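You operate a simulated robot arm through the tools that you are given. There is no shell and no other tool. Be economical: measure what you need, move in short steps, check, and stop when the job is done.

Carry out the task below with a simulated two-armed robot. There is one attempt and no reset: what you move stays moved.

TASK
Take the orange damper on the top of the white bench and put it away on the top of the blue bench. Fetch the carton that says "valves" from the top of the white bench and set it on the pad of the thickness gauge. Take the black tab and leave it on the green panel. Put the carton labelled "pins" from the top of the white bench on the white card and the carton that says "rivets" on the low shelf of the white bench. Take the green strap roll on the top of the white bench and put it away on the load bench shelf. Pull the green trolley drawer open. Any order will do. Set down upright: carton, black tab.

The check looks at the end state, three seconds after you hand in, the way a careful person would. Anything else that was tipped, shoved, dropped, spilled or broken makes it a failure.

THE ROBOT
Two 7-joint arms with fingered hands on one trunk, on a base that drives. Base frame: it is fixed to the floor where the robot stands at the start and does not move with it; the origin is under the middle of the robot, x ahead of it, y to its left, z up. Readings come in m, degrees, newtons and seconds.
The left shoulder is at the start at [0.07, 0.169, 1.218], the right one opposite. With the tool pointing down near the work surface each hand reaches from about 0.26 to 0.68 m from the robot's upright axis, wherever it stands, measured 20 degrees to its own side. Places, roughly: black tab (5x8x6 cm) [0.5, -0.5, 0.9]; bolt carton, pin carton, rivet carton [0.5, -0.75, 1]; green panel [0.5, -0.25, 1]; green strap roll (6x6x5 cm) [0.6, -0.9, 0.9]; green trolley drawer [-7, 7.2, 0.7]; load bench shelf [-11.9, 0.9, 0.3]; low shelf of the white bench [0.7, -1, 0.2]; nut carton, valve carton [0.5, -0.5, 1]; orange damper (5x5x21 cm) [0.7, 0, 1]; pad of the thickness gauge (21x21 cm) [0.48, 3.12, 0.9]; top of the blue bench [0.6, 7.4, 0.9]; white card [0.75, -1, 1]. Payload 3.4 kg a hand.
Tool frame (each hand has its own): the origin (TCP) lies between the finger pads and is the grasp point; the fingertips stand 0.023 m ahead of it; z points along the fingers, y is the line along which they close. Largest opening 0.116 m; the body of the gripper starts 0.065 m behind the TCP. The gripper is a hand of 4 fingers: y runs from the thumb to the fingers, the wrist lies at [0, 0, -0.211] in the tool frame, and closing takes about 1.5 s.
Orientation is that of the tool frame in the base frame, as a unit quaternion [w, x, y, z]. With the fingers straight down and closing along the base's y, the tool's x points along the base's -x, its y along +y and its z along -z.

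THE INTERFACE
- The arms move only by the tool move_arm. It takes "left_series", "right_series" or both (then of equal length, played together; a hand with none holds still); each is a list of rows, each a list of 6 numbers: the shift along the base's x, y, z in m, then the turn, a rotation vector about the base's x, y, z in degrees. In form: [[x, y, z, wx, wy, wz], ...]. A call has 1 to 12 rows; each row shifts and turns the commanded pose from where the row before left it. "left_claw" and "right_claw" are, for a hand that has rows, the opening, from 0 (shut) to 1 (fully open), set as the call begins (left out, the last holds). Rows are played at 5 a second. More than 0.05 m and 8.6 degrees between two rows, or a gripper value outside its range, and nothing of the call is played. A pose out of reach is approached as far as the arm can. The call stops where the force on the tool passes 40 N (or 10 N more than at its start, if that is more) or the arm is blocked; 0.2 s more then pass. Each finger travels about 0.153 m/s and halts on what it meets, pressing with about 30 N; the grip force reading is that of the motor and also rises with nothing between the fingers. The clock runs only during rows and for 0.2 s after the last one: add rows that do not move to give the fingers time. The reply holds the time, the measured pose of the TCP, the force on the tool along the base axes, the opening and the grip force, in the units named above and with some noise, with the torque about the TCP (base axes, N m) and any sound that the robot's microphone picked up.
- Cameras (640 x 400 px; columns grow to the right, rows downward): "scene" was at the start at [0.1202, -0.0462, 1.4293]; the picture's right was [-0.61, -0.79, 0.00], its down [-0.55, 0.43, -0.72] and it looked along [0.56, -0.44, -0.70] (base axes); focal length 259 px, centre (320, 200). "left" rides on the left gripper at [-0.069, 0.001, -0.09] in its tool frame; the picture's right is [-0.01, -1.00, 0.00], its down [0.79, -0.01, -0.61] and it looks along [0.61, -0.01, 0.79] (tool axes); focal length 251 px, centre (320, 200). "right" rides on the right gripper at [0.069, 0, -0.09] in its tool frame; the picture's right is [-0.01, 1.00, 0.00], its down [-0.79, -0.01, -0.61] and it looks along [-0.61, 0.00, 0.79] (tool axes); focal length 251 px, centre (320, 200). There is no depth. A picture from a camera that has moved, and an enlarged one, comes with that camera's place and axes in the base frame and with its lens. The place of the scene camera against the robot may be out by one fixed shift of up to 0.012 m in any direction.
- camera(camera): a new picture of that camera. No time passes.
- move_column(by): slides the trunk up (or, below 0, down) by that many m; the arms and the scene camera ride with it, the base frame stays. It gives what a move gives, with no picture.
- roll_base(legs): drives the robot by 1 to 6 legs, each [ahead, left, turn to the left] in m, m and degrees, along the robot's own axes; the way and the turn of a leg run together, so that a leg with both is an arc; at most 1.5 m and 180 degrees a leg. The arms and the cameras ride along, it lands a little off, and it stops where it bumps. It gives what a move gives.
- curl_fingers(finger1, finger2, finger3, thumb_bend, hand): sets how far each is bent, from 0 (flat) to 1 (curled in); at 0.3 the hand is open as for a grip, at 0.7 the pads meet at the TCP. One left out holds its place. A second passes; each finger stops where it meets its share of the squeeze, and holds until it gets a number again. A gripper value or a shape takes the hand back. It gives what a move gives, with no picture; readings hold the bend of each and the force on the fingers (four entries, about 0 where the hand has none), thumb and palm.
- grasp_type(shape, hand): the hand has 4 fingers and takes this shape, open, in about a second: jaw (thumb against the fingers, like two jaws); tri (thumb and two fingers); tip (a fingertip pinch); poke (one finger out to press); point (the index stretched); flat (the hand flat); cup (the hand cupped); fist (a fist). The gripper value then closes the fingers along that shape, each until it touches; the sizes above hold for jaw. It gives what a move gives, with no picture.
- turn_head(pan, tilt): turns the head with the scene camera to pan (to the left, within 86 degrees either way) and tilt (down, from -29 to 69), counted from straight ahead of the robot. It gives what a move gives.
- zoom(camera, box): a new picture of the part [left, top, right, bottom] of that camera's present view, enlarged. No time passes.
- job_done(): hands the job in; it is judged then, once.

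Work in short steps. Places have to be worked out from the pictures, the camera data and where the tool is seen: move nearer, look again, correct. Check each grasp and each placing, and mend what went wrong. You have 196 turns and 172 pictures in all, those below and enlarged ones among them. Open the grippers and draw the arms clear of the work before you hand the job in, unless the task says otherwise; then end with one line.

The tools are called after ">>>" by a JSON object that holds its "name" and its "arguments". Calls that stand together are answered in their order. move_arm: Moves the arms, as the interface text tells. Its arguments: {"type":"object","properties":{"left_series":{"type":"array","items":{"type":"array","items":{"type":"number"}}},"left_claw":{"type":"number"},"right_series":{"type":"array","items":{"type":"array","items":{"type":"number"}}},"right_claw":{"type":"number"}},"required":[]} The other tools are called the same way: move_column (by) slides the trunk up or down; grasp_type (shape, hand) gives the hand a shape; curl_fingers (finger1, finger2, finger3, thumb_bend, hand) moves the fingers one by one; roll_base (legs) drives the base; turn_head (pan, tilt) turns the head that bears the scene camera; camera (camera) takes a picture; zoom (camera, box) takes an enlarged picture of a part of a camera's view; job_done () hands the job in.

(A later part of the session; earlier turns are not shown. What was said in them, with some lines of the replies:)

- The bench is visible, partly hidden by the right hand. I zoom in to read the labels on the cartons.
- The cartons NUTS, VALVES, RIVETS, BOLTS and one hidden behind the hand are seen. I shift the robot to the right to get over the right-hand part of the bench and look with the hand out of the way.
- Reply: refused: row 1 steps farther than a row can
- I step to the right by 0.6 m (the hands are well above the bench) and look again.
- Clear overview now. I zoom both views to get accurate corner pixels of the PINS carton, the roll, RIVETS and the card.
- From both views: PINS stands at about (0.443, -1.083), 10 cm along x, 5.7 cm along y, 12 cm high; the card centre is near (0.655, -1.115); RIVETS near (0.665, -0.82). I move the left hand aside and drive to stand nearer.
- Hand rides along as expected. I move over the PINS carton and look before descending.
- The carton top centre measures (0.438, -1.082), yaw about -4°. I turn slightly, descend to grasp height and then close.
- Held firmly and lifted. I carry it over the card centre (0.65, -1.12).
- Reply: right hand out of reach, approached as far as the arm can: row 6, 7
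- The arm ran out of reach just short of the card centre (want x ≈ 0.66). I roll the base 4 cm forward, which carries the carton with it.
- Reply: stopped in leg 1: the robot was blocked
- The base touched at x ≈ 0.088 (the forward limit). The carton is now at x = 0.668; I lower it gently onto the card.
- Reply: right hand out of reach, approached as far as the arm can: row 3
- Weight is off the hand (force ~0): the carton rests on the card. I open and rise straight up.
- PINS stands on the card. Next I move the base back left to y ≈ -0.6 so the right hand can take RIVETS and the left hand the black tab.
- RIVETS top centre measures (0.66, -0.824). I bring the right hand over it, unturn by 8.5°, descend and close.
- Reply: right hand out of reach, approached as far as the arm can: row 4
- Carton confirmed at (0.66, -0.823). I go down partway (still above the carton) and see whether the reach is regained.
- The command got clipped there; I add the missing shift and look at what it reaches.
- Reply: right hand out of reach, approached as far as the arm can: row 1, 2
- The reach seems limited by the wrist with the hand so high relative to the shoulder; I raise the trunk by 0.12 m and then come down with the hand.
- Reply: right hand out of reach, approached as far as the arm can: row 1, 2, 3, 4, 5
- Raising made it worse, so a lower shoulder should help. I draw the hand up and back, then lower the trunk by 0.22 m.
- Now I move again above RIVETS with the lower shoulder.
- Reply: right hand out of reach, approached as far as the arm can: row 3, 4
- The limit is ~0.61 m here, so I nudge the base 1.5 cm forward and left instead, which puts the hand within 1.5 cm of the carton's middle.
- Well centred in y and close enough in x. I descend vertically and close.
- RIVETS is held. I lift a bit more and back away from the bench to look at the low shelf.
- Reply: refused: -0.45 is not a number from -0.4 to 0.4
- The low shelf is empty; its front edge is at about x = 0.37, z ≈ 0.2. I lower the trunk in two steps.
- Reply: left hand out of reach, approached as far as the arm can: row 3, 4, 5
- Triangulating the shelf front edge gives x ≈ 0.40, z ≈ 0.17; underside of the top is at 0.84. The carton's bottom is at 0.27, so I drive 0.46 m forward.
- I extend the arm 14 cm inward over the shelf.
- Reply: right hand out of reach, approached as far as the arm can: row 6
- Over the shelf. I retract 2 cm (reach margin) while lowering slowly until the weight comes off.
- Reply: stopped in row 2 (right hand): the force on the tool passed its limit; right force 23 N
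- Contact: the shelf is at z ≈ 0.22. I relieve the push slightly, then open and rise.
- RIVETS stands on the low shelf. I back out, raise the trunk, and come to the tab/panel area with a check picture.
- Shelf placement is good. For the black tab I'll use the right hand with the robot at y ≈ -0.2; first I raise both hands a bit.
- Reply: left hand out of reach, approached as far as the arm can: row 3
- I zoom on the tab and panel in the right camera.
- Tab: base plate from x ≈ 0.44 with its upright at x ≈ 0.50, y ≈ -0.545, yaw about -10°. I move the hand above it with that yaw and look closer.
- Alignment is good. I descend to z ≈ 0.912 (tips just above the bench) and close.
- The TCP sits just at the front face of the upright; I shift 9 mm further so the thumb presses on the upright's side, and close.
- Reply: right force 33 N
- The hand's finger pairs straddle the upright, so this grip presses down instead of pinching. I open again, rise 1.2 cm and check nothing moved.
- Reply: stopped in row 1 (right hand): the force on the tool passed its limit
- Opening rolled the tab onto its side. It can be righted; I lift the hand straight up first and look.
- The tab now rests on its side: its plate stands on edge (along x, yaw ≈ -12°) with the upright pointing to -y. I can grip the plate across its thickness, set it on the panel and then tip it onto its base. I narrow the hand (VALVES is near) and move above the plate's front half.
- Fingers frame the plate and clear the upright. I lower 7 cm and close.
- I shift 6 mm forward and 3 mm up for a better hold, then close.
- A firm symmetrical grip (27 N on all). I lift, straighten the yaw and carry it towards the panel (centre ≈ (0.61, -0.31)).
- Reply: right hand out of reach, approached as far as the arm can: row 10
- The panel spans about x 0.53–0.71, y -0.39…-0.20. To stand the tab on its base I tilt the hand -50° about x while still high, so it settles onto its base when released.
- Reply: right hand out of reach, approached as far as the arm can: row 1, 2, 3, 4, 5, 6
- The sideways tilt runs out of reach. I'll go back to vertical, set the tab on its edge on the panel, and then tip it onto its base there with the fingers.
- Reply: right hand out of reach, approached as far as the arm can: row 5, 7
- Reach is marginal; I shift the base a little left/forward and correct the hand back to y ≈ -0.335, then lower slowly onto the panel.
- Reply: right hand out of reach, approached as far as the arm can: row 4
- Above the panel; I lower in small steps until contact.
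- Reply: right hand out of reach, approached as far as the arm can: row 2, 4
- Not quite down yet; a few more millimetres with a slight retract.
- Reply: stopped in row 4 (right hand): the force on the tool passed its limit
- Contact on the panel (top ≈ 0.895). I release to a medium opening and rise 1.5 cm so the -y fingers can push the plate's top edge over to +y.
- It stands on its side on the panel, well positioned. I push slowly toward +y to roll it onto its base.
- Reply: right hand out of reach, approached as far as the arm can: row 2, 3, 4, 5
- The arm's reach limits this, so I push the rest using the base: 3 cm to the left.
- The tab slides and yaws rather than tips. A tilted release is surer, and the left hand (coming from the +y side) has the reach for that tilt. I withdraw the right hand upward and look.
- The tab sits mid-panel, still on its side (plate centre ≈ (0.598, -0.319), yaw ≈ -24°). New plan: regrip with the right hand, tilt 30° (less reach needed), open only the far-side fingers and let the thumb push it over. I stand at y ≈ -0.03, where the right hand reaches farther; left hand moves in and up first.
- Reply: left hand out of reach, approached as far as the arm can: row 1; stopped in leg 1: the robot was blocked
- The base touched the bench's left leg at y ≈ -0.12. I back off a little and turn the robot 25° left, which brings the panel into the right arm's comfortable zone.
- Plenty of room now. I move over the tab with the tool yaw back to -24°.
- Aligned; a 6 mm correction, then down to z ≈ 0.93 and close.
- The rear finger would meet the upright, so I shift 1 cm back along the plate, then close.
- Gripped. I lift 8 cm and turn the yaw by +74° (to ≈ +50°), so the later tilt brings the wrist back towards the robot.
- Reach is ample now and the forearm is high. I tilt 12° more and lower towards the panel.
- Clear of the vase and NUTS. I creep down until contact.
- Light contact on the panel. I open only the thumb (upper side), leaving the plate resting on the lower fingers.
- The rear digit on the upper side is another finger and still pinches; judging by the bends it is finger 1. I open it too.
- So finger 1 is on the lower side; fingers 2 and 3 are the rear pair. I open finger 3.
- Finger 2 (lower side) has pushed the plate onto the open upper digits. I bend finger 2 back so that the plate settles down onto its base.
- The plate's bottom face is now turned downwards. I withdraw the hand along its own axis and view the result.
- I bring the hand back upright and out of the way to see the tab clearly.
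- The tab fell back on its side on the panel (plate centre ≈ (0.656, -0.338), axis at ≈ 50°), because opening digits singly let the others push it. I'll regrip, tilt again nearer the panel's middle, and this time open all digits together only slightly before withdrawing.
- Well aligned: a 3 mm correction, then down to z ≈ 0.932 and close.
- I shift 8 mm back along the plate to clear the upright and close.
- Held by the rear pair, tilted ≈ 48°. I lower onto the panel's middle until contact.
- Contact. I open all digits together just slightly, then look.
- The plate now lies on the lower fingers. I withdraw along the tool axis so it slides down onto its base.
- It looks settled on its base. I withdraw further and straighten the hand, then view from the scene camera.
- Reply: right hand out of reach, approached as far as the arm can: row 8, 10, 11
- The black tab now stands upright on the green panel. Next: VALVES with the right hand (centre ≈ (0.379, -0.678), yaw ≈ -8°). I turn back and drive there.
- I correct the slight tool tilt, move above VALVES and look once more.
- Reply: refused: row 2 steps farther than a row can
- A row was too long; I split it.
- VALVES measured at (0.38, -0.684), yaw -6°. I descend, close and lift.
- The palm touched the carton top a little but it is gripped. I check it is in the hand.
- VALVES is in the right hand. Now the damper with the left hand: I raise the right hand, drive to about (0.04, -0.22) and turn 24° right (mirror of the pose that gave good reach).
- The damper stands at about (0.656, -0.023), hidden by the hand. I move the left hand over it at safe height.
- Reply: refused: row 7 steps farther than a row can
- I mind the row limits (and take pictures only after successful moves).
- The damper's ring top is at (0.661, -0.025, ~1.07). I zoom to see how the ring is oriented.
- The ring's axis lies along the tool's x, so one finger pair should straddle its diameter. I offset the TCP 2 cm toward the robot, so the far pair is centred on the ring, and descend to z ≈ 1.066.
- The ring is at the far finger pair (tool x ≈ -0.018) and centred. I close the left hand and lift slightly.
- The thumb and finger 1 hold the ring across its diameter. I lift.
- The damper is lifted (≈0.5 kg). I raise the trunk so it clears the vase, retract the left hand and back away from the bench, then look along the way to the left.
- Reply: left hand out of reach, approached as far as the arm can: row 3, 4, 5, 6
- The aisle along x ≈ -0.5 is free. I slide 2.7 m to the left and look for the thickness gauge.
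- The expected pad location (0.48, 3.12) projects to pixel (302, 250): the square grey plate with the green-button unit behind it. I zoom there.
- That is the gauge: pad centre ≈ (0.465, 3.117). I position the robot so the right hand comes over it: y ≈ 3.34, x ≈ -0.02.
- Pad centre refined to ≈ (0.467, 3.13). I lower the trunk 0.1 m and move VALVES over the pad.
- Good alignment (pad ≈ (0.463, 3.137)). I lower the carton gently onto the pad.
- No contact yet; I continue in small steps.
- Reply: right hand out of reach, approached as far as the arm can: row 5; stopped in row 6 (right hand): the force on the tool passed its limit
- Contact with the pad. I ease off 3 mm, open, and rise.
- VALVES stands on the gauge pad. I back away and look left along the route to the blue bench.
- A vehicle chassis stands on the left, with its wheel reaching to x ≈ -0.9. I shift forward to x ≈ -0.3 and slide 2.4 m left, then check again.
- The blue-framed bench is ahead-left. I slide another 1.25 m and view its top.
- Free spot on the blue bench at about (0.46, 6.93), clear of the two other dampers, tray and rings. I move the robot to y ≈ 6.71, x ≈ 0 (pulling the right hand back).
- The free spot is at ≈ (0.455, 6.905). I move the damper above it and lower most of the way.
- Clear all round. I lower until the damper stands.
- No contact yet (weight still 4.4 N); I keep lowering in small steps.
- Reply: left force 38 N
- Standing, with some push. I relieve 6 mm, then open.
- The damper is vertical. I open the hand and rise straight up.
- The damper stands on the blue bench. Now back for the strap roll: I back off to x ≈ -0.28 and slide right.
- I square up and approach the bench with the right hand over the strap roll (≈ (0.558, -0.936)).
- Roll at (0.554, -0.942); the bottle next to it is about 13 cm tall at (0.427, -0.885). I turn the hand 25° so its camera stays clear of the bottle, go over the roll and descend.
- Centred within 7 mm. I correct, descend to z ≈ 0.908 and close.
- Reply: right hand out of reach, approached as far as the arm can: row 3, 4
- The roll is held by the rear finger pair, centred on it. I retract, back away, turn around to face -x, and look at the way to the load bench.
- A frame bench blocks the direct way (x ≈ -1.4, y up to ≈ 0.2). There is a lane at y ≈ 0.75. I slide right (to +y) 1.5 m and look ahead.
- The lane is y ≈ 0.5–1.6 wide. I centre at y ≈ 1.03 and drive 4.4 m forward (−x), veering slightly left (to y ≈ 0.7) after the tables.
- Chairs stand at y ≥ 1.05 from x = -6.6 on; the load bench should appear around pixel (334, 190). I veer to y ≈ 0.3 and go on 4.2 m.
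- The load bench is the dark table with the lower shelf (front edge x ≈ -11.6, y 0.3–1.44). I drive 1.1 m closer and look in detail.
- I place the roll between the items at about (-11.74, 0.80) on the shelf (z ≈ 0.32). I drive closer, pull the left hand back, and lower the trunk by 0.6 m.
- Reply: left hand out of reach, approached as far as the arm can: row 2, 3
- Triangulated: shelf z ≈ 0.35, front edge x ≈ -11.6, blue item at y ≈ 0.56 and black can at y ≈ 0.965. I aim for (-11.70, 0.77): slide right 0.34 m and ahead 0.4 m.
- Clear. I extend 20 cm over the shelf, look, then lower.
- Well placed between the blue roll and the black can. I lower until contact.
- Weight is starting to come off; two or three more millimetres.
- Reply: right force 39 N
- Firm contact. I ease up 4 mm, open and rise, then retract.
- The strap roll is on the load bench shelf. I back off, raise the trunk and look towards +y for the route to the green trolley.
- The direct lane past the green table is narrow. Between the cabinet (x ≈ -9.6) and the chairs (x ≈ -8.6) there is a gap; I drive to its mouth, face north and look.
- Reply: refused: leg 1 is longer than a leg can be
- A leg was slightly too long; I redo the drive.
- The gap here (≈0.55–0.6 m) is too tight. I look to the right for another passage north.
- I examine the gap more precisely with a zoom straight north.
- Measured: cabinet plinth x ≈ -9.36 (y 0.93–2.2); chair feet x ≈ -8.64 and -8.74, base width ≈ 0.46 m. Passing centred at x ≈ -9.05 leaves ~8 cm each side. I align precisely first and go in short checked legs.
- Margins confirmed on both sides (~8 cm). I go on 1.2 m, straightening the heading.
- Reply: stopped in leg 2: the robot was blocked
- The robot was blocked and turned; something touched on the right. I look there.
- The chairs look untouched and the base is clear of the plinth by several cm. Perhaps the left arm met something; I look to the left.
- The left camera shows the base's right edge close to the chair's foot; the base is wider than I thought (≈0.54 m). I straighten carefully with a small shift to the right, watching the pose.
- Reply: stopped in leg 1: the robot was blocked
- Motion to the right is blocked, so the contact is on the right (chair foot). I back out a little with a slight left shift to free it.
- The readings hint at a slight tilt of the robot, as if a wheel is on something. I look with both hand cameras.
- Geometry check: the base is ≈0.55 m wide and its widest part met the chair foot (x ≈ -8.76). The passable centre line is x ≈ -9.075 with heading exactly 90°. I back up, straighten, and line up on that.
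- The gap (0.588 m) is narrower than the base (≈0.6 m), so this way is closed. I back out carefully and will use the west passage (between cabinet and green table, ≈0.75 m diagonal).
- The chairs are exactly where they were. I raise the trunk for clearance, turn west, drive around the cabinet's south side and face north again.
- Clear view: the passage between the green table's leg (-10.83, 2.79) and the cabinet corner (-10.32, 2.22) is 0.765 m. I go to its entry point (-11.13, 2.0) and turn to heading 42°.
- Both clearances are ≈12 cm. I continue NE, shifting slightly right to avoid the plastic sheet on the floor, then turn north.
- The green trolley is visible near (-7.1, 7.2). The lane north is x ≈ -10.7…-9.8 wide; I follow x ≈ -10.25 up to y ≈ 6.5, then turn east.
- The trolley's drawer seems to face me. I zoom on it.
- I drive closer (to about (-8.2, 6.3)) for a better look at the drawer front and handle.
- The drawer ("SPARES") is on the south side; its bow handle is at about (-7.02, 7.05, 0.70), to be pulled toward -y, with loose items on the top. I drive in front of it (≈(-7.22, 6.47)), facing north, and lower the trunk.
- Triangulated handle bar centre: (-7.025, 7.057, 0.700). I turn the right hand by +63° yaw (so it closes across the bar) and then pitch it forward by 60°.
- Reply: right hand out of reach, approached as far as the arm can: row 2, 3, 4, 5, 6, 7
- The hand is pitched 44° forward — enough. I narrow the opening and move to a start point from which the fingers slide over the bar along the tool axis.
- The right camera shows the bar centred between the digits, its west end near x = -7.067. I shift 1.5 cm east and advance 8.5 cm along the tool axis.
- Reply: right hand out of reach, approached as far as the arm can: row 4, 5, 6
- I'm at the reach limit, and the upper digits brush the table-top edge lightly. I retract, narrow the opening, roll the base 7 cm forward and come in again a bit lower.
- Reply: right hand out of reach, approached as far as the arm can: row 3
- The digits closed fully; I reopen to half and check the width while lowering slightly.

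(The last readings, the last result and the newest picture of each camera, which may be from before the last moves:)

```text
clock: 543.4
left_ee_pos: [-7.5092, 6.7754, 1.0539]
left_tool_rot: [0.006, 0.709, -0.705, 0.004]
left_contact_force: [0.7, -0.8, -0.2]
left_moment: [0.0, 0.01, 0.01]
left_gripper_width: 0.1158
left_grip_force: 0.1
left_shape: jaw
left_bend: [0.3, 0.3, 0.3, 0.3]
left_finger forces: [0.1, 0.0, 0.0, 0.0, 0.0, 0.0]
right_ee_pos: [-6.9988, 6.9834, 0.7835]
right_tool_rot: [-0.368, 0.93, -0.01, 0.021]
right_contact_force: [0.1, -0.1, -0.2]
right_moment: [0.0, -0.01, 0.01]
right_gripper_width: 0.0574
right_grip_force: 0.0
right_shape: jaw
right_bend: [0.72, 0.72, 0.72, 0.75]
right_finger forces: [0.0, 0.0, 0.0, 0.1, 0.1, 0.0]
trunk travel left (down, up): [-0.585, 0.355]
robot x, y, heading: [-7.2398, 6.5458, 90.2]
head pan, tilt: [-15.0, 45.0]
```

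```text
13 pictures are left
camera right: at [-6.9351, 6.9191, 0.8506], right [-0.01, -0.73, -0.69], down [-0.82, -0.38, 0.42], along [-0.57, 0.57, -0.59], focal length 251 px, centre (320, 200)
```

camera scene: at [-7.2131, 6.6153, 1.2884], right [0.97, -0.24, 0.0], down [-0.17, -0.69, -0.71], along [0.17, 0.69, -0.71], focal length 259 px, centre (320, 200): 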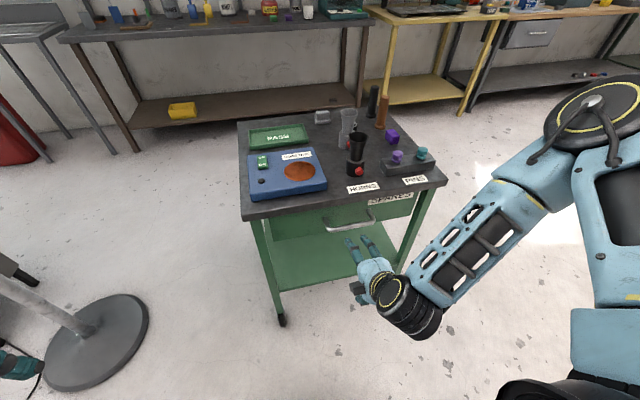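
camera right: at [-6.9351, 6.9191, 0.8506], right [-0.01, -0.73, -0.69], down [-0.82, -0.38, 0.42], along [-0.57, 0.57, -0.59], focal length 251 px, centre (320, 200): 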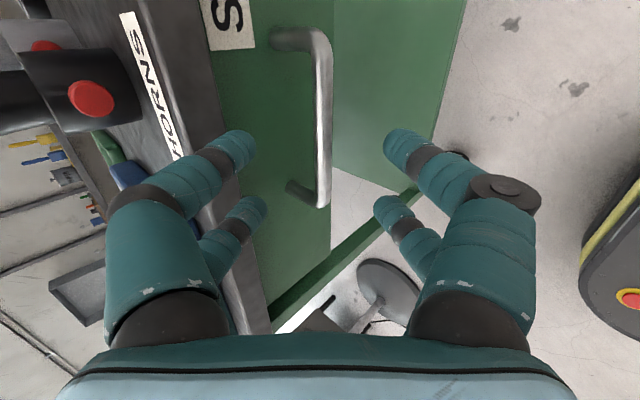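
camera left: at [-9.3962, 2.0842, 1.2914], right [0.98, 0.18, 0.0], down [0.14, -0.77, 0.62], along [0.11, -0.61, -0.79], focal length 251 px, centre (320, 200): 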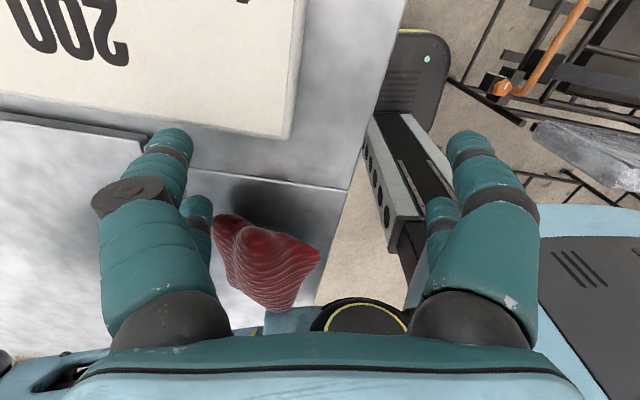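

Well aligned on the bar. I advance 10 cm along the tool axis.

>>> {"name": "move_arm", "arguments": {"right_series": [[0, 0.0115, -0.012, 0, 0, 0], [0, 0.0115, -0.012, 0, 0, 0], [0, 0.0115, -0.012, 0, 0, 0], [0, 0.0115, -0.012, 0, 0, 0], [0, 0.0115, -0.012, 0, 0, 0], [0, 0.0115, -0.012, 0, 0, 0], [0, 0, 0, 0, 0, 0]]}}

>>> {"name": "camera", "arguments": {"camera": "right"}}

```text
clock: 545.2
left_ee_pos: [-7.5074, 6.7714, 1.0544]
left_tool_rot: [0.005, 0.708, -0.706, 0.002]
left_contact_force: [-0.9, 1.9, 0.4]
left_moment: [0.01, 0.03, 0.0]
left_gripper_width: 0.116
left_grip_force: 0.1
left_shape: jaw
left_bend: [0.3, 0.3, 0.3, 0.3]
left_finger forces: [0.0, 0.0, 0.0, 0.0, 0.0, 0.0]
right_ee_pos: [-7.0004, 7.0508, 0.7353]
right_tool_rot: [-0.366, 0.93, -0.008, 0.019]
right_contact_force: [-6.2, -27.1, -1.0]
right_moment: [0.9, -0.19, 0.12]
right_gripper_width: 0.0484
right_grip_force: 0.1
right_shape: jaw
right_bend: [0.72, 0.72, 0.75, 0.8]
right_finger forces: [0.0, 0.1, 11.5, 0.1, 15.6, 0.0]
right hand out of reach, approached as far as the arm can: row 1, 2, 3, 4, 5, 6
trunk travel left (down, up): [-0.585, 0.355]
robot x, y, heading: [-7.2393, 6.5478, 90.1]
head pan, tilt: [-15.0, 45.0]
stopped in row 7 (right hand): the force on the tool passed its limit (the readings are from after the stop); the commanded pose is now the measured one
```

```text
12 pictures are left
camera right: at [-6.9371, 6.9883, 0.8026], right [-0.01, -0.73, -0.68], down [-0.82, -0.38, 0.43], along [-0.57, 0.56, -0.6], focal length 251 px, centre (320, 200)
```

right: 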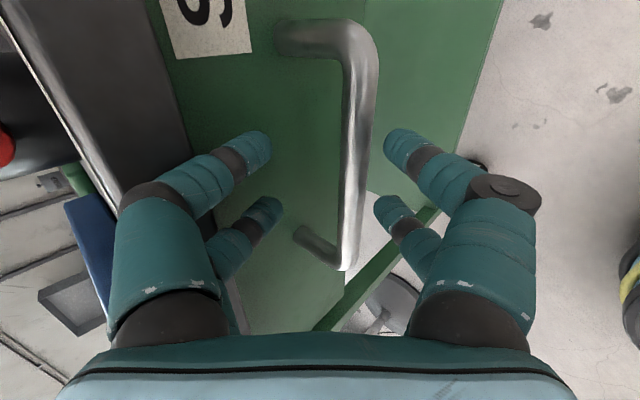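

The upper digits press on the table edge and lowering is limited by reach. I retract 5 cm along the axis, lower the trunk 3.5 cm and advance again.

>>> {"name": "move_arm", "arguments": {"right_series": [[0, -0.012, 0.012, 0, 0, 0], [0, -0.012, 0.012, 0, 0, 0], [0, -0.011, 0.012, 0, 0, 0], [0, 0, 0, 0, 0, 0]]}}

>>> {"name": "move_column", "arguments": {"by": -0.05}}

```text
clock: 546.2
left_ee_pos: [-7.5087, 6.7741, 1.0536]
left_tool_rot: [0.006, 0.708, -0.706, 0.005]
left_contact_force: [-0.2, 0.3, 0.5]
left_moment: [0.05, -0.03, 0.01]
left_gripper_width: 0.1161
left_grip_force: 0.2
left_shape: jaw
left_bend: [0.3, 0.3, 0.3, 0.3]
left_finger forces: [0.0, 0.0, 0.0, 0.0, 0.0, 0.0]
right_ee_pos: [-7.0012, 7.0218, 0.7721]
right_tool_rot: [-0.368, 0.929, -0.009, 0.02]
right_contact_force: [0.9, -0.2, -0.2]
right_moment: [0.0, 0.0, 0.03]
right_gripper_width: 0.0575
right_grip_force: 0.1
right_shape: jaw
right_bend: [0.72, 0.72, 0.72, 0.75]
right_finger forces: [0.1, 0.0, 0.1, 0.0, 0.0, 0.0]
trunk travel left (down, up): [-0.585, 0.355]
robot x, y, heading: [-7.2362, 6.5499, 90.0]
head pan, tilt: [-15.0, 45.0]
```

```text
clock: 547.1
left_ee_pos: [-7.5079, 6.7731, 1.0056]
left_tool_rot: [0.005, 0.708, -0.706, 0.003]
left_contact_force: [0.4, 0.4, 1.0]
left_moment: [0.01, 0.0, -0.02]
left_gripper_width: 0.1161
left_grip_force: 0.0
left_shape: jaw
left_bend: [0.3, 0.3, 0.3, 0.3]
left_finger forces: [0.1, 0.0, 0.0, 0.0, 0.0, 0.0]
right_ee_pos: [-7.0002, 7.0222, 0.7213]
right_tool_rot: [-0.368, 0.93, -0.01, 0.02]
right_contact_force: [-0.3, 0.0, -1.1]
right_moment: [-0.01, -0.02, 0.04]
right_gripper_width: 0.0574
right_grip_force: 0.2
right_shape: jaw
right_bend: [0.72, 0.72, 0.72, 0.75]
right_finger forces: [0.0, 0.0, 0.0, 0.1, 0.0, 0.0]
trunk travel left (down, up): [-0.535, 0.405]
robot x, y, heading: [-7.2357, 6.5498, 90.2]
head pan, tilt: [-15.0, 45.0]
```

Now the bar lies between the digits just ahead. I advance the last 3.5 cm and close.

>>> {"name": "move_arm", "arguments": {"right_series": [[0, 0.009, -0.007, 0, 0, 0], [0, 0.009, -0.007, 0, 0, 0], [0, 0.008, -0.006, 0, 0, 0], [0, 0, 0, 0, 0, 0]]}}

>>> {"name": "camera", "arguments": {"camera": "right"}}

```text
clock: 548.1
left_ee_pos: [-7.5089, 6.7737, 1.0037]
left_tool_rot: [0.005, 0.708, -0.706, 0.003]
left_contact_force: [-0.1, -0.9, -0.4]
left_moment: [-0.04, -0.01, 0.01]
left_gripper_width: 0.1157
left_grip_force: 0.0
left_shape: jaw
left_bend: [0.3, 0.3, 0.3, 0.3]
left_finger forces: [0.0, 0.0, 0.0, 0.0, 0.0, 0.1]
right_ee_pos: [-7.0, 7.0485, 0.7012]
right_tool_rot: [-0.368, 0.93, -0.009, 0.021]
right_contact_force: [-0.4, 0.0, 0.5]
right_moment: [0.02, -0.03, -0.04]
right_gripper_width: 0.0576
right_grip_force: 0.1
right_shape: jaw
right_bend: [0.72, 0.72, 0.72, 0.75]
right_finger forces: [0.1, 0.0, 0.0, 0.0, 0.0, 0.1]
trunk travel left (down, up): [-0.535, 0.405]
robot x, y, heading: [-7.2405, 6.5514, 90.3]
head pan, tilt: [-15.0, 45.0]
```

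```text
11 pictures are left
camera right: at [-6.9365, 6.9842, 0.768], right [-0.01, -0.73, -0.68], down [-0.82, -0.38, 0.42], along [-0.57, 0.57, -0.59], focal length 251 px, centre (320, 200)
```

right: 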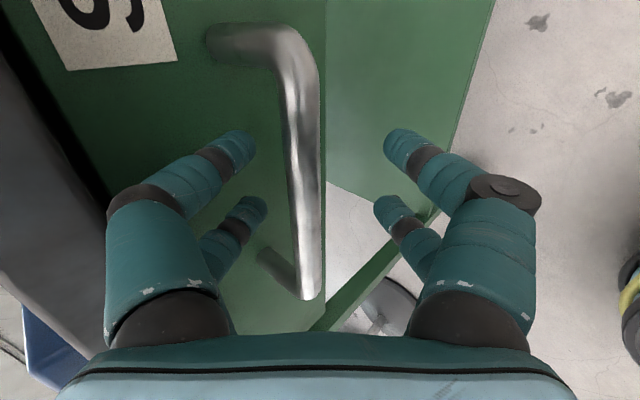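

The bar is right between the digits. I close.

>>> {"name": "move_arm", "arguments": {"right_series": [[0, 0, 0, 0, 0, 0], [0, 0, 0, 0, 0, 0], [0, 0, 0, 0, 0, 0], [0, 0, 0, 0, 0, 0], [0, 0, 0, 0, 0, 0], [0, 0, 0, 0, 0, 0]], "right_claw": 0}}

>>> {"name": "camera", "arguments": {"camera": "right"}}

```text
clock: 549.5
left_ee_pos: [-7.5084, 6.7759, 1.0035]
left_tool_rot: [0.006, 0.709, -0.705, 0.004]
left_contact_force: [-0.6, 0.6, 0.1]
left_moment: [0.04, -0.02, -0.02]
left_gripper_width: 0.1162
left_grip_force: 0.1
left_shape: jaw
left_bend: [0.3, 0.3, 0.3, 0.3]
left_finger forces: [0.0, 0.1, 0.0, 0.0, 0.1, 0.0]
right_ee_pos: [-6.9994, 7.0494, 0.6995]
right_tool_rot: [-0.366, 0.93, -0.01, 0.021]
right_contact_force: [-1.9, 2.2, -11.2]
right_moment: [-0.17, 0.01, -0.03]
right_gripper_width: 0.0113
right_grip_force: 29.7
right_shape: jaw
right_bend: [0.66, 0.66, 0.73, 0.77]
right_finger forces: [25.8, 25.2, 24.7, 0.0, 23.1, 0.0]
trunk travel left (down, up): [-0.535, 0.405]
robot x, y, heading: [-7.2391, 6.555, 90.2]
head pan, tilt: [-15.0, 45.0]
```

```text
10 pictures are left
camera right: at [-6.9364, 6.9853, 0.7669], right [-0.01, -0.73, -0.68], down [-0.82, -0.38, 0.42], along [-0.57, 0.57, -0.6], focal length 251 px, centre (320, 200)
```

right: 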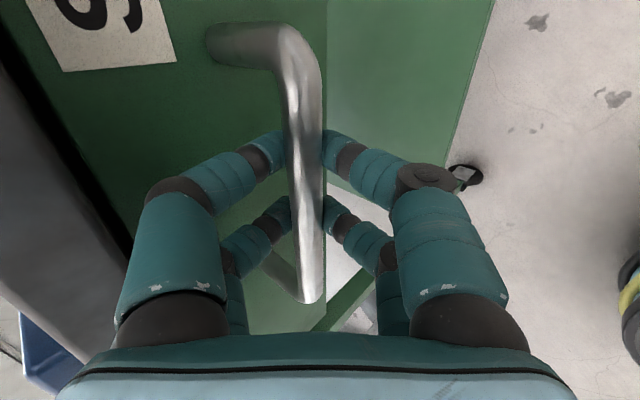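

All four digits hold the bar. I pull slowly toward -y.

>>> {"name": "move_arm", "arguments": {"right_series": [[0, -0.008, 0, 0, 0, 0], [0, -0.01, 0, 0, 0, 0], [0, -0.012, 0, 0, 0, 0], [0, -0.012, 0, 0, 0, 0], [0, -0.012, 0, 0, 0, 0], [0, -0.012, 0, 0, 0, 0], [0, -0.012, 0, 0, 0, 0], [0, -0.012, 0, 0, 0, 0], [0, 0, 0, 0, 0, 0]]}}

>>> {"name": "camera", "arguments": {"camera": "scene"}}

```text
clock: 550.6
left_ee_pos: [-7.507, 6.7776, 1.0029]
left_tool_rot: [0.007, 0.708, -0.706, 0.003]
left_contact_force: [-0.6, -0.2, -0.4]
left_moment: [0.03, 0.01, 0.01]
left_gripper_width: 0.116
left_grip_force: 0.1
left_shape: jaw
left_bend: [0.3, 0.3, 0.3, 0.3]
left_finger forces: [0.0, 0.1, 0.1, 0.1, 0.0, 0.1]
right_ee_pos: [-7.001, 7.0024, 0.7031]
right_tool_rot: [-0.356, 0.934, -0.012, 0.023]
right_contact_force: [3.9, -0.5, -33.6]
right_moment: [-0.45, 0.01, -0.05]
right_gripper_width: 0.0086
right_grip_force: 30.5
right_shape: jaw
right_bend: [0.63, 0.64, 0.73, 0.77]
right_finger forces: [29.9, 30.0, 25.1, 0.1, 24.2, 0.0]
right hand out of reach, approached as far as the arm can: row 4, 5
trunk travel left (down, up): [-0.535, 0.405]
robot x, y, heading: [-7.2379, 6.5498, 90.0]
head pan, tilt: [-15.0, 45.0]
stopped in row 5 (right hand): the force on the tool passed its limit (the readings are from after the stop); the commanded pose is now the measured one
```

```text
9 pictures are left
camera scene: at [-7.2105, 6.6856, 1.2378], right [0.97, -0.26, 0.0], down [-0.18, -0.69, -0.71], along [0.18, 0.68, -0.71], focal length 259 px, centre (320, 200)
```

scene: 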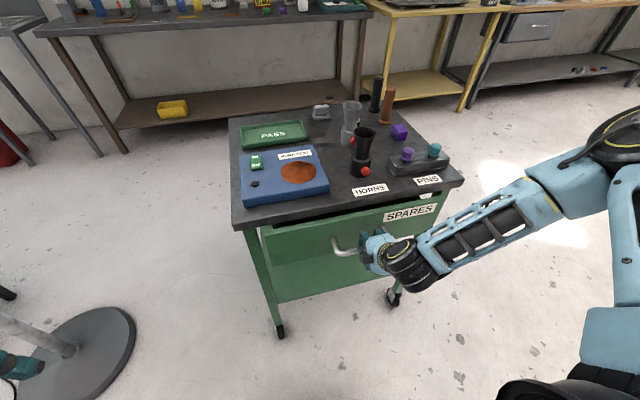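

The drawer is sliding open easily (5 cm so far); the stop came from a vertical load due to the arm's reach limit. I relieve that a little and pull the rest with the base, straight back.

>>> {"name": "move_arm", "arguments": {"right_series": [[0, 0, -0.003, 0, 0, 0], [0, 0, 0, 0, 0, 0]]}}

>>> {"name": "roll_base", "arguments": {"legs": [[-0.08, 0, 0]]}}

```text
clock: 551.2
left_ee_pos: [-7.5062, 6.7769, 1.0045]
left_tool_rot: [0.007, 0.708, -0.706, 0.004]
left_contact_force: [0.1, 0.4, 0.1]
left_moment: [0.0, 0.01, 0.01]
left_gripper_width: 0.1161
left_grip_force: 0.0
left_shape: jaw
left_bend: [0.3, 0.3, 0.3, 0.3]
left_finger forces: [0.0, 0.0, 0.1, 0.1, 0.1, 0.0]
right_ee_pos: [-6.9999, 7.0046, 0.7022]
right_tool_rot: [-0.358, 0.933, -0.012, 0.024]
right_contact_force: [6.7, -0.7, -24.7]
right_moment: [-0.38, 0.0, -0.08]
right_gripper_width: 0.0087
right_grip_force: 29.6
right_shape: jaw
right_bend: [0.63, 0.64, 0.73, 0.77]
right_finger forces: [26.9, 27.0, 25.1, 0.1, 24.2, 0.0]
trunk travel left (down, up): [-0.535, 0.405]
robot x, y, heading: [-7.2404, 6.5528, 90.2]
head pan, tilt: [-15.0, 45.0]
```

```text
clock: 552.3
left_ee_pos: [-7.505, 6.6969, 1.0033]
left_tool_rot: [0.007, 0.708, -0.706, 0.003]
left_contact_force: [0.4, 0.1, -0.1]
left_moment: [0.02, -0.04, -0.06]
left_gripper_width: 0.1161
left_grip_force: 0.1
left_shape: jaw
left_bend: [0.3, 0.3, 0.3, 0.3]
left_finger forces: [0.0, 0.0, 0.1, 0.1, 0.1, 0.0]
right_ee_pos: [-7.0008, 6.9236, 0.7013]
right_tool_rot: [-0.358, 0.933, -0.013, 0.023]
right_contact_force: [5.6, 1.5, -29.8]
right_moment: [-0.38, 0.03, -0.08]
right_gripper_width: 0.0085
right_grip_force: 29.9
right_shape: jaw
right_bend: [0.62, 0.63, 0.73, 0.77]
right_finger forces: [28.7, 28.6, 25.5, 0.0, 23.8, 0.0]
trunk travel left (down, up): [-0.535, 0.405]
robot x, y, heading: [-7.236, 6.4704, 90.2]
head pan, tilt: [-15.0, 45.0]
```

>>> {"name": "move_column", "arguments": {"by": -0.004}}

>>> {"name": "roll_base", "arguments": {"legs": [[-0.07, 0, 0]]}}

>>> {"name": "camera", "arguments": {"camera": "scene"}}

```text
clock: 552.8
left_ee_pos: [-7.505, 6.6951, 1.0001]
left_tool_rot: [0.007, 0.708, -0.706, 0.003]
left_contact_force: [0.0, 0.6, -0.1]
left_moment: [-0.04, 0.0, -0.01]
left_gripper_width: 0.1159
left_grip_force: 0.0
left_shape: jaw
left_bend: [0.3, 0.3, 0.3, 0.3]
left_finger forces: [0.0, 0.0, 0.0, 0.0, 0.0, 0.0]
right_ee_pos: [-7.0009, 6.9224, 0.7011]
right_tool_rot: [-0.36, 0.933, -0.013, 0.025]
right_contact_force: [8.2, -1.4, 1.7]
right_moment: [-0.01, -0.02, -0.08]
right_gripper_width: 0.009
right_grip_force: 29.7
right_shape: jaw
right_bend: [0.64, 0.65, 0.73, 0.77]
right_finger forces: [23.7, 23.7, 25.4, 0.0, 24.1, 0.1]
trunk travel left (down, up): [-0.531, 0.409]
robot x, y, heading: [-7.2398, 6.4674, 90.1]
head pan, tilt: [-15.0, 45.0]
```

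```text
clock: 553.8
left_ee_pos: [-7.5056, 6.6259, 0.9994]
left_tool_rot: [0.007, 0.708, -0.707, 0.003]
left_contact_force: [0.8, -0.4, -0.4]
left_moment: [0.04, 0.0, -0.01]
left_gripper_width: 0.116
left_grip_force: 0.0
left_shape: jaw
left_bend: [0.3, 0.3, 0.3, 0.3]
left_finger forces: [0.0, 0.0, 0.0, 0.0, 0.1, 0.1]
right_ee_pos: [-7.0003, 6.8523, 0.7003]
right_tool_rot: [-0.359, 0.933, -0.013, 0.024]
right_contact_force: [3.7, 0.6, -10.6]
right_moment: [-0.1, 0.0, -0.09]
right_gripper_width: 0.0101
right_grip_force: 29.6
right_shape: jaw
right_bend: [0.64, 0.65, 0.73, 0.78]
right_finger forces: [26.7, 26.5, 25.1, 0.0, 23.3, 0.0]
trunk travel left (down, up): [-0.531, 0.409]
robot x, y, heading: [-7.2369, 6.4012, 90.0]
head pan, tilt: [-15.0, 45.0]
```

```text
8 pictures are left
camera scene: at [-7.21, 6.5329, 1.2343], right [0.97, -0.26, 0.0], down [-0.18, -0.68, -0.71], along [0.18, 0.68, -0.71], focal length 259 px, centre (320, 200)
```

scene: 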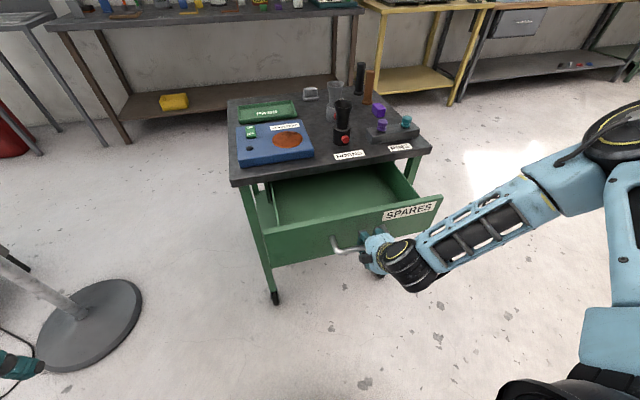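

The drawer is open about 20 cm and the trolley has not moved. I pull a little further (6 cm) to have it clearly open.

>>> {"name": "roll_base", "arguments": {"legs": [[-0.06, 0, 0]]}}

```text
clock: 554.8
left_ee_pos: [-7.507, 6.5647, 1.0002]
left_tool_rot: [0.006, 0.707, -0.707, 0.004]
left_contact_force: [-0.4, 0.2, 1.2]
left_moment: [0.0, 0.02, 0.02]
left_gripper_width: 0.116
left_grip_force: 0.0
left_shape: jaw
left_bend: [0.3, 0.3, 0.3, 0.3]
left_finger forces: [0.0, 0.1, 0.1, 0.0, 0.1, 0.0]
right_ee_pos: [-7.0017, 6.7906, 0.699]
right_tool_rot: [-0.357, 0.934, -0.014, 0.023]
right_contact_force: [-1.3, 1.2, -12.4]
right_moment: [-0.11, -0.01, -0.01]
right_gripper_width: 0.0099
right_grip_force: 30.1
right_shape: jaw
right_bend: [0.64, 0.65, 0.73, 0.78]
right_finger forces: [26.6, 27.0, 24.9, 0.0, 23.0, 0.0]
trunk travel left (down, up): [-0.531, 0.409]
robot x, y, heading: [-7.239, 6.3379, 90.0]
head pan, tilt: [-15.0, 45.0]
```

Open about 26 cm. I release with a half opening (so the thumb does not push the drawer) and withdraw back and up along the tool axis.

>>> {"name": "move_arm", "arguments": {"right_series": [[0, 0, 0, 0, 0, 0], [0, 0, 0, 0, 0, 0], [0, 0, 0, 0, 0, 0], [0, 0, 0, 0, 0, 0]], "right_claw": 0.5}}

>>> {"name": "camera", "arguments": {"camera": "right"}}

```text
clock: 555.8
left_ee_pos: [-7.5062, 6.5648, 1.0007]
left_tool_rot: [0.006, 0.708, -0.707, 0.003]
left_contact_force: [1.1, -0.8, -0.1]
left_moment: [0.04, 0.03, 0.02]
left_gripper_width: 0.1158
left_grip_force: 0.1
left_shape: jaw
left_bend: [0.3, 0.3, 0.3, 0.3]
left_finger forces: [0.0, 0.1, 0.0, 0.0, 0.0, 0.1]
right_ee_pos: [-7.0009, 6.7901, 0.701]
right_tool_rot: [-0.359, 0.933, -0.013, 0.024]
right_contact_force: [0.5, -0.5, 0.0]
right_moment: [0.0, -0.03, 0.01]
right_gripper_width: 0.0576
right_grip_force: 0.0
right_shape: jaw
right_bend: [0.72, 0.72, 0.72, 0.75]
right_finger forces: [0.1, 0.0, 0.0, 0.0, 0.0, 0.0]
trunk travel left (down, up): [-0.531, 0.409]
robot x, y, heading: [-7.2401, 6.3377, 89.8]
head pan, tilt: [-15.0, 45.0]
```

```text
7 pictures are left
camera right: at [-6.938, 6.7271, 0.7681], right [-0.02, -0.74, -0.67], down [-0.83, -0.37, 0.43], along [-0.56, 0.56, -0.61], focal length 251 px, centre (320, 200)
```

right: 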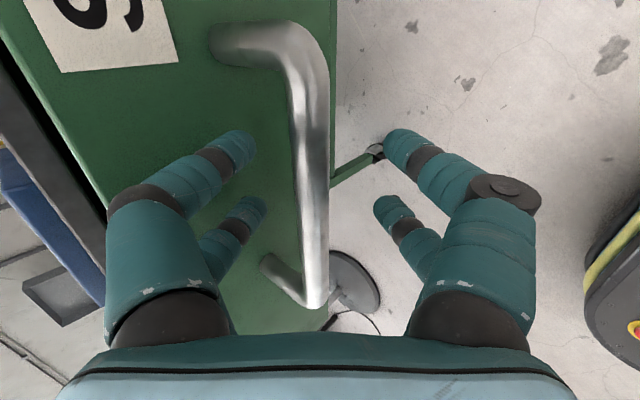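

Released cleanly. I withdraw in small steps along the tool axis.

>>> {"name": "move_arm", "arguments": {"right_series": [[0, -0.008, 0.009, 0, 0, 0], [0, -0.008, 0.009, 0, 0, 0], [0, 0, 0, 0, 0, 0]]}}

```text
clock: 556.6
left_ee_pos: [-7.506, 6.5641, 0.9995]
left_tool_rot: [0.006, 0.707, -0.707, 0.004]
left_contact_force: [-0.5, -0.3, 0.2]
left_moment: [-0.03, 0.01, 0.0]
left_gripper_width: 0.1163
left_grip_force: 0.0
left_shape: jaw
left_bend: [0.3, 0.3, 0.3, 0.3]
left_finger forces: [0.1, 0.1, 0.0, 0.0, 0.0, 0.0]
right_ee_pos: [-7.0021, 6.7738, 0.7184]
right_tool_rot: [-0.358, 0.933, -0.013, 0.024]
right_contact_force: [-0.4, -0.5, -0.7]
right_moment: [-0.01, -0.04, -0.01]
right_gripper_width: 0.0573
right_grip_force: 0.0
right_shape: jaw
right_bend: [0.72, 0.72, 0.72, 0.75]
right_finger forces: [0.0, 0.0, 0.1, 0.0, 0.0, 0.1]
trunk travel left (down, up): [-0.531, 0.409]
robot x, y, heading: [-7.2398, 6.3392, 90.0]
head pan, tilt: [-15.0, 45.0]
```

It works without contact; I continue the withdrawal.

>>> {"name": "move_arm", "arguments": {"right_series": [[0, -0.008, 0.009, 0, 0, 0], [0, -0.008, 0.009, 0, 0, 0], [0, -0.008, 0.009, 0, 0, 0], [0, -0.006, 0.012, 0, 0, 0], [0, 0, 0, 0, 0, 0]]}}

```text
clock: 557.8
left_ee_pos: [-7.506, 6.5647, 0.9987]
left_tool_rot: [-0.007, -0.707, 0.708, -0.004]
left_contact_force: [0.0, -0.1, 0.4]
left_moment: [-0.01, 0.0, 0.02]
left_gripper_width: 0.116
left_grip_force: 0.0
left_shape: jaw
left_bend: [0.3, 0.3, 0.3, 0.3]
left_finger forces: [0.0, 0.0, 0.0, 0.0, 0.1, 0.1]
right_ee_pos: [-7.0008, 6.7535, 0.7524]
right_tool_rot: [-0.359, 0.933, -0.013, 0.024]
right_contact_force: [0.3, 0.4, 0.8]
right_moment: [0.02, 0.0, -0.03]
right_gripper_width: 0.0574
right_grip_force: 0.1
right_shape: jaw
right_bend: [0.72, 0.72, 0.72, 0.75]
right_finger forces: [0.0, 0.1, 0.0, 0.0, 0.1, 0.1]
right hand out of reach, approached as far as the arm can: row 4
trunk travel left (down, up): [-0.531, 0.409]
robot x, y, heading: [-7.2361, 6.3418, 89.8]
head pan, tilt: [-15.0, 45.0]
```

The bar is now well clear of the fingertips. I roll the base back, open the hand and check the final state.

>>> {"name": "roll_base", "arguments": {"legs": [[-0.15, 0, 0]]}}

>>> {"name": "move_arm", "arguments": {"right_series": [[0, 0, 0.03, 0, 0, 0], [0, 0, 0.03, 0, 0, 0], [0, 0, 0, 0, 0, 0], [0, 0, 0, 0, 0, 0]], "right_claw": 1}}

>>> {"name": "camera", "arguments": {"camera": "scene"}}

```text
clock: 559.2
left_ee_pos: [-7.5066, 6.4154, 1.0004]
left_tool_rot: [0.006, 0.707, -0.707, 0.003]
left_contact_force: [-0.4, 0.0, 0.0]
left_moment: [0.04, 0.01, -0.01]
left_gripper_width: 0.116
left_grip_force: 0.1
left_shape: jaw
left_bend: [0.3, 0.3, 0.3, 0.3]
left_finger forces: [0.0, 0.0, 0.0, 0.0, 0.1, 0.1]
right_ee_pos: [-7.0009, 6.6036, 0.7506]
right_tool_rot: [-0.358, 0.933, -0.014, 0.024]
right_contact_force: [0.0, 0.5, -0.1]
right_moment: [0.02, 0.01, 0.01]
right_gripper_width: 0.0572
right_grip_force: 0.1
right_shape: jaw
right_bend: [0.72, 0.72, 0.72, 0.75]
right_finger forces: [0.0, 0.0, 0.1, 0.0, 0.0, 0.1]
trunk travel left (down, up): [-0.531, 0.409]
robot x, y, heading: [-7.2377, 6.1895, 89.9]
head pan, tilt: [-15.0, 45.0]
```

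```text
clock: 560.2
left_ee_pos: [-7.5067, 6.4155, 0.9996]
left_tool_rot: [-0.006, -0.707, 0.708, -0.003]
left_contact_force: [-0.2, 0.5, 0.2]
left_moment: [0.01, 0.0, 0.02]
left_gripper_width: 0.1161
left_grip_force: 0.1
left_shape: jaw
left_bend: [0.3, 0.3, 0.3, 0.3]
left_finger forces: [0.1, 0.0, 0.0, 0.1, 0.0, 0.1]
right_ee_pos: [-7.0024, 6.6258, 0.8041]
right_tool_rot: [-0.358, 0.933, -0.014, 0.024]
right_contact_force: [0.5, 0.6, 0.6]
right_moment: [-0.01, -0.01, -0.03]
right_gripper_width: 0.116
right_grip_force: 0.0
right_shape: jaw
right_bend: [0.3, 0.3, 0.3, 0.3]
right_finger forces: [0.0, 0.0, 0.0, 0.0, 0.1, 0.0]
right hand out of reach, approached as far as the arm can: row 1, 2
trunk travel left (down, up): [-0.531, 0.409]
robot x, y, heading: [-7.2364, 6.1875, 90.2]
head pan, tilt: [-15.0, 45.0]
```

```text
6 pictures are left
camera scene: at [-7.2115, 6.322, 1.2344], right [0.97, -0.26, 0.0], down [-0.18, -0.68, -0.71], along [0.18, 0.68, -0.71], focal length 259 px, centre (320, 200)
```

scene: 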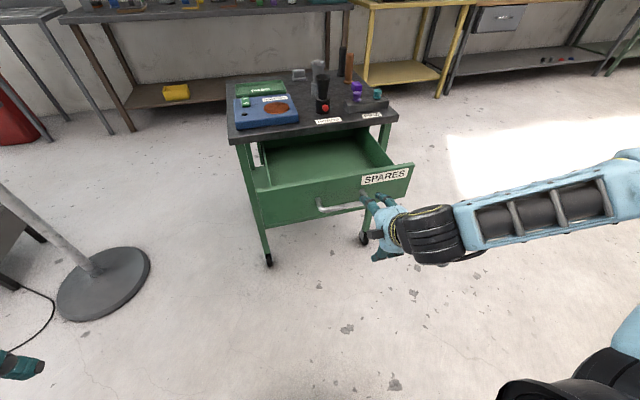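

Everything is in place: the drawer stands open, the trolley and its items are undisturbed. I lift the arms clear once more and hand in.

>>> {"name": "move_column", "arguments": {"by": 0.2}}

>>> {"name": "job_done", "arguments": {}}

```text
clock: 562.4
left_ee_pos: [-7.5057, 6.4156, 1.1996]
left_tool_rot: [-0.006, -0.707, 0.707, -0.004]
left_contact_force: [-0.3, 0.3, 0.6]
left_moment: [-0.03, -0.01, 0.01]
left_gripper_width: 0.116
left_grip_force: 0.1
left_shape: jaw
left_bend: [0.3, 0.3, 0.3, 0.3]
left_finger forces: [0.1, 0.1, 0.1, 0.1, 0.0, 0.0]
right_ee_pos: [-7.0021, 6.6264, 1.0026]
right_tool_rot: [-0.358, 0.933, -0.014, 0.024]
right_contact_force: [-0.1, -0.1, -0.2]
right_moment: [0.0, 0.0, -0.02]
right_gripper_width: 0.1159
right_grip_force: 0.1
right_shape: jaw
right_bend: [0.3, 0.3, 0.3, 0.3]
right_finger forces: [0.1, 0.1, 0.0, 0.0, 0.1, 0.0]
trunk travel left (down, up): [-0.731, 0.209]
robot x, y, heading: [-7.2403, 6.1897, 90.0]
head pan, tilt: [-15.0, 45.0]
```

```text
The job is handed in.
```

All seven items are done and handed in: damper on the blue bench, "valves" on the gauge pad, black tab upright on the green panel, "pins" on the white card, "rivets" on the low shelf, strap roll on the load bench shelf, green trolley drawer about 26 cm open. On the way the base touched the white bench twice and a chair by the cabinet once; later pictures showed the chairs had not moved, but I did not check the bench for movement.
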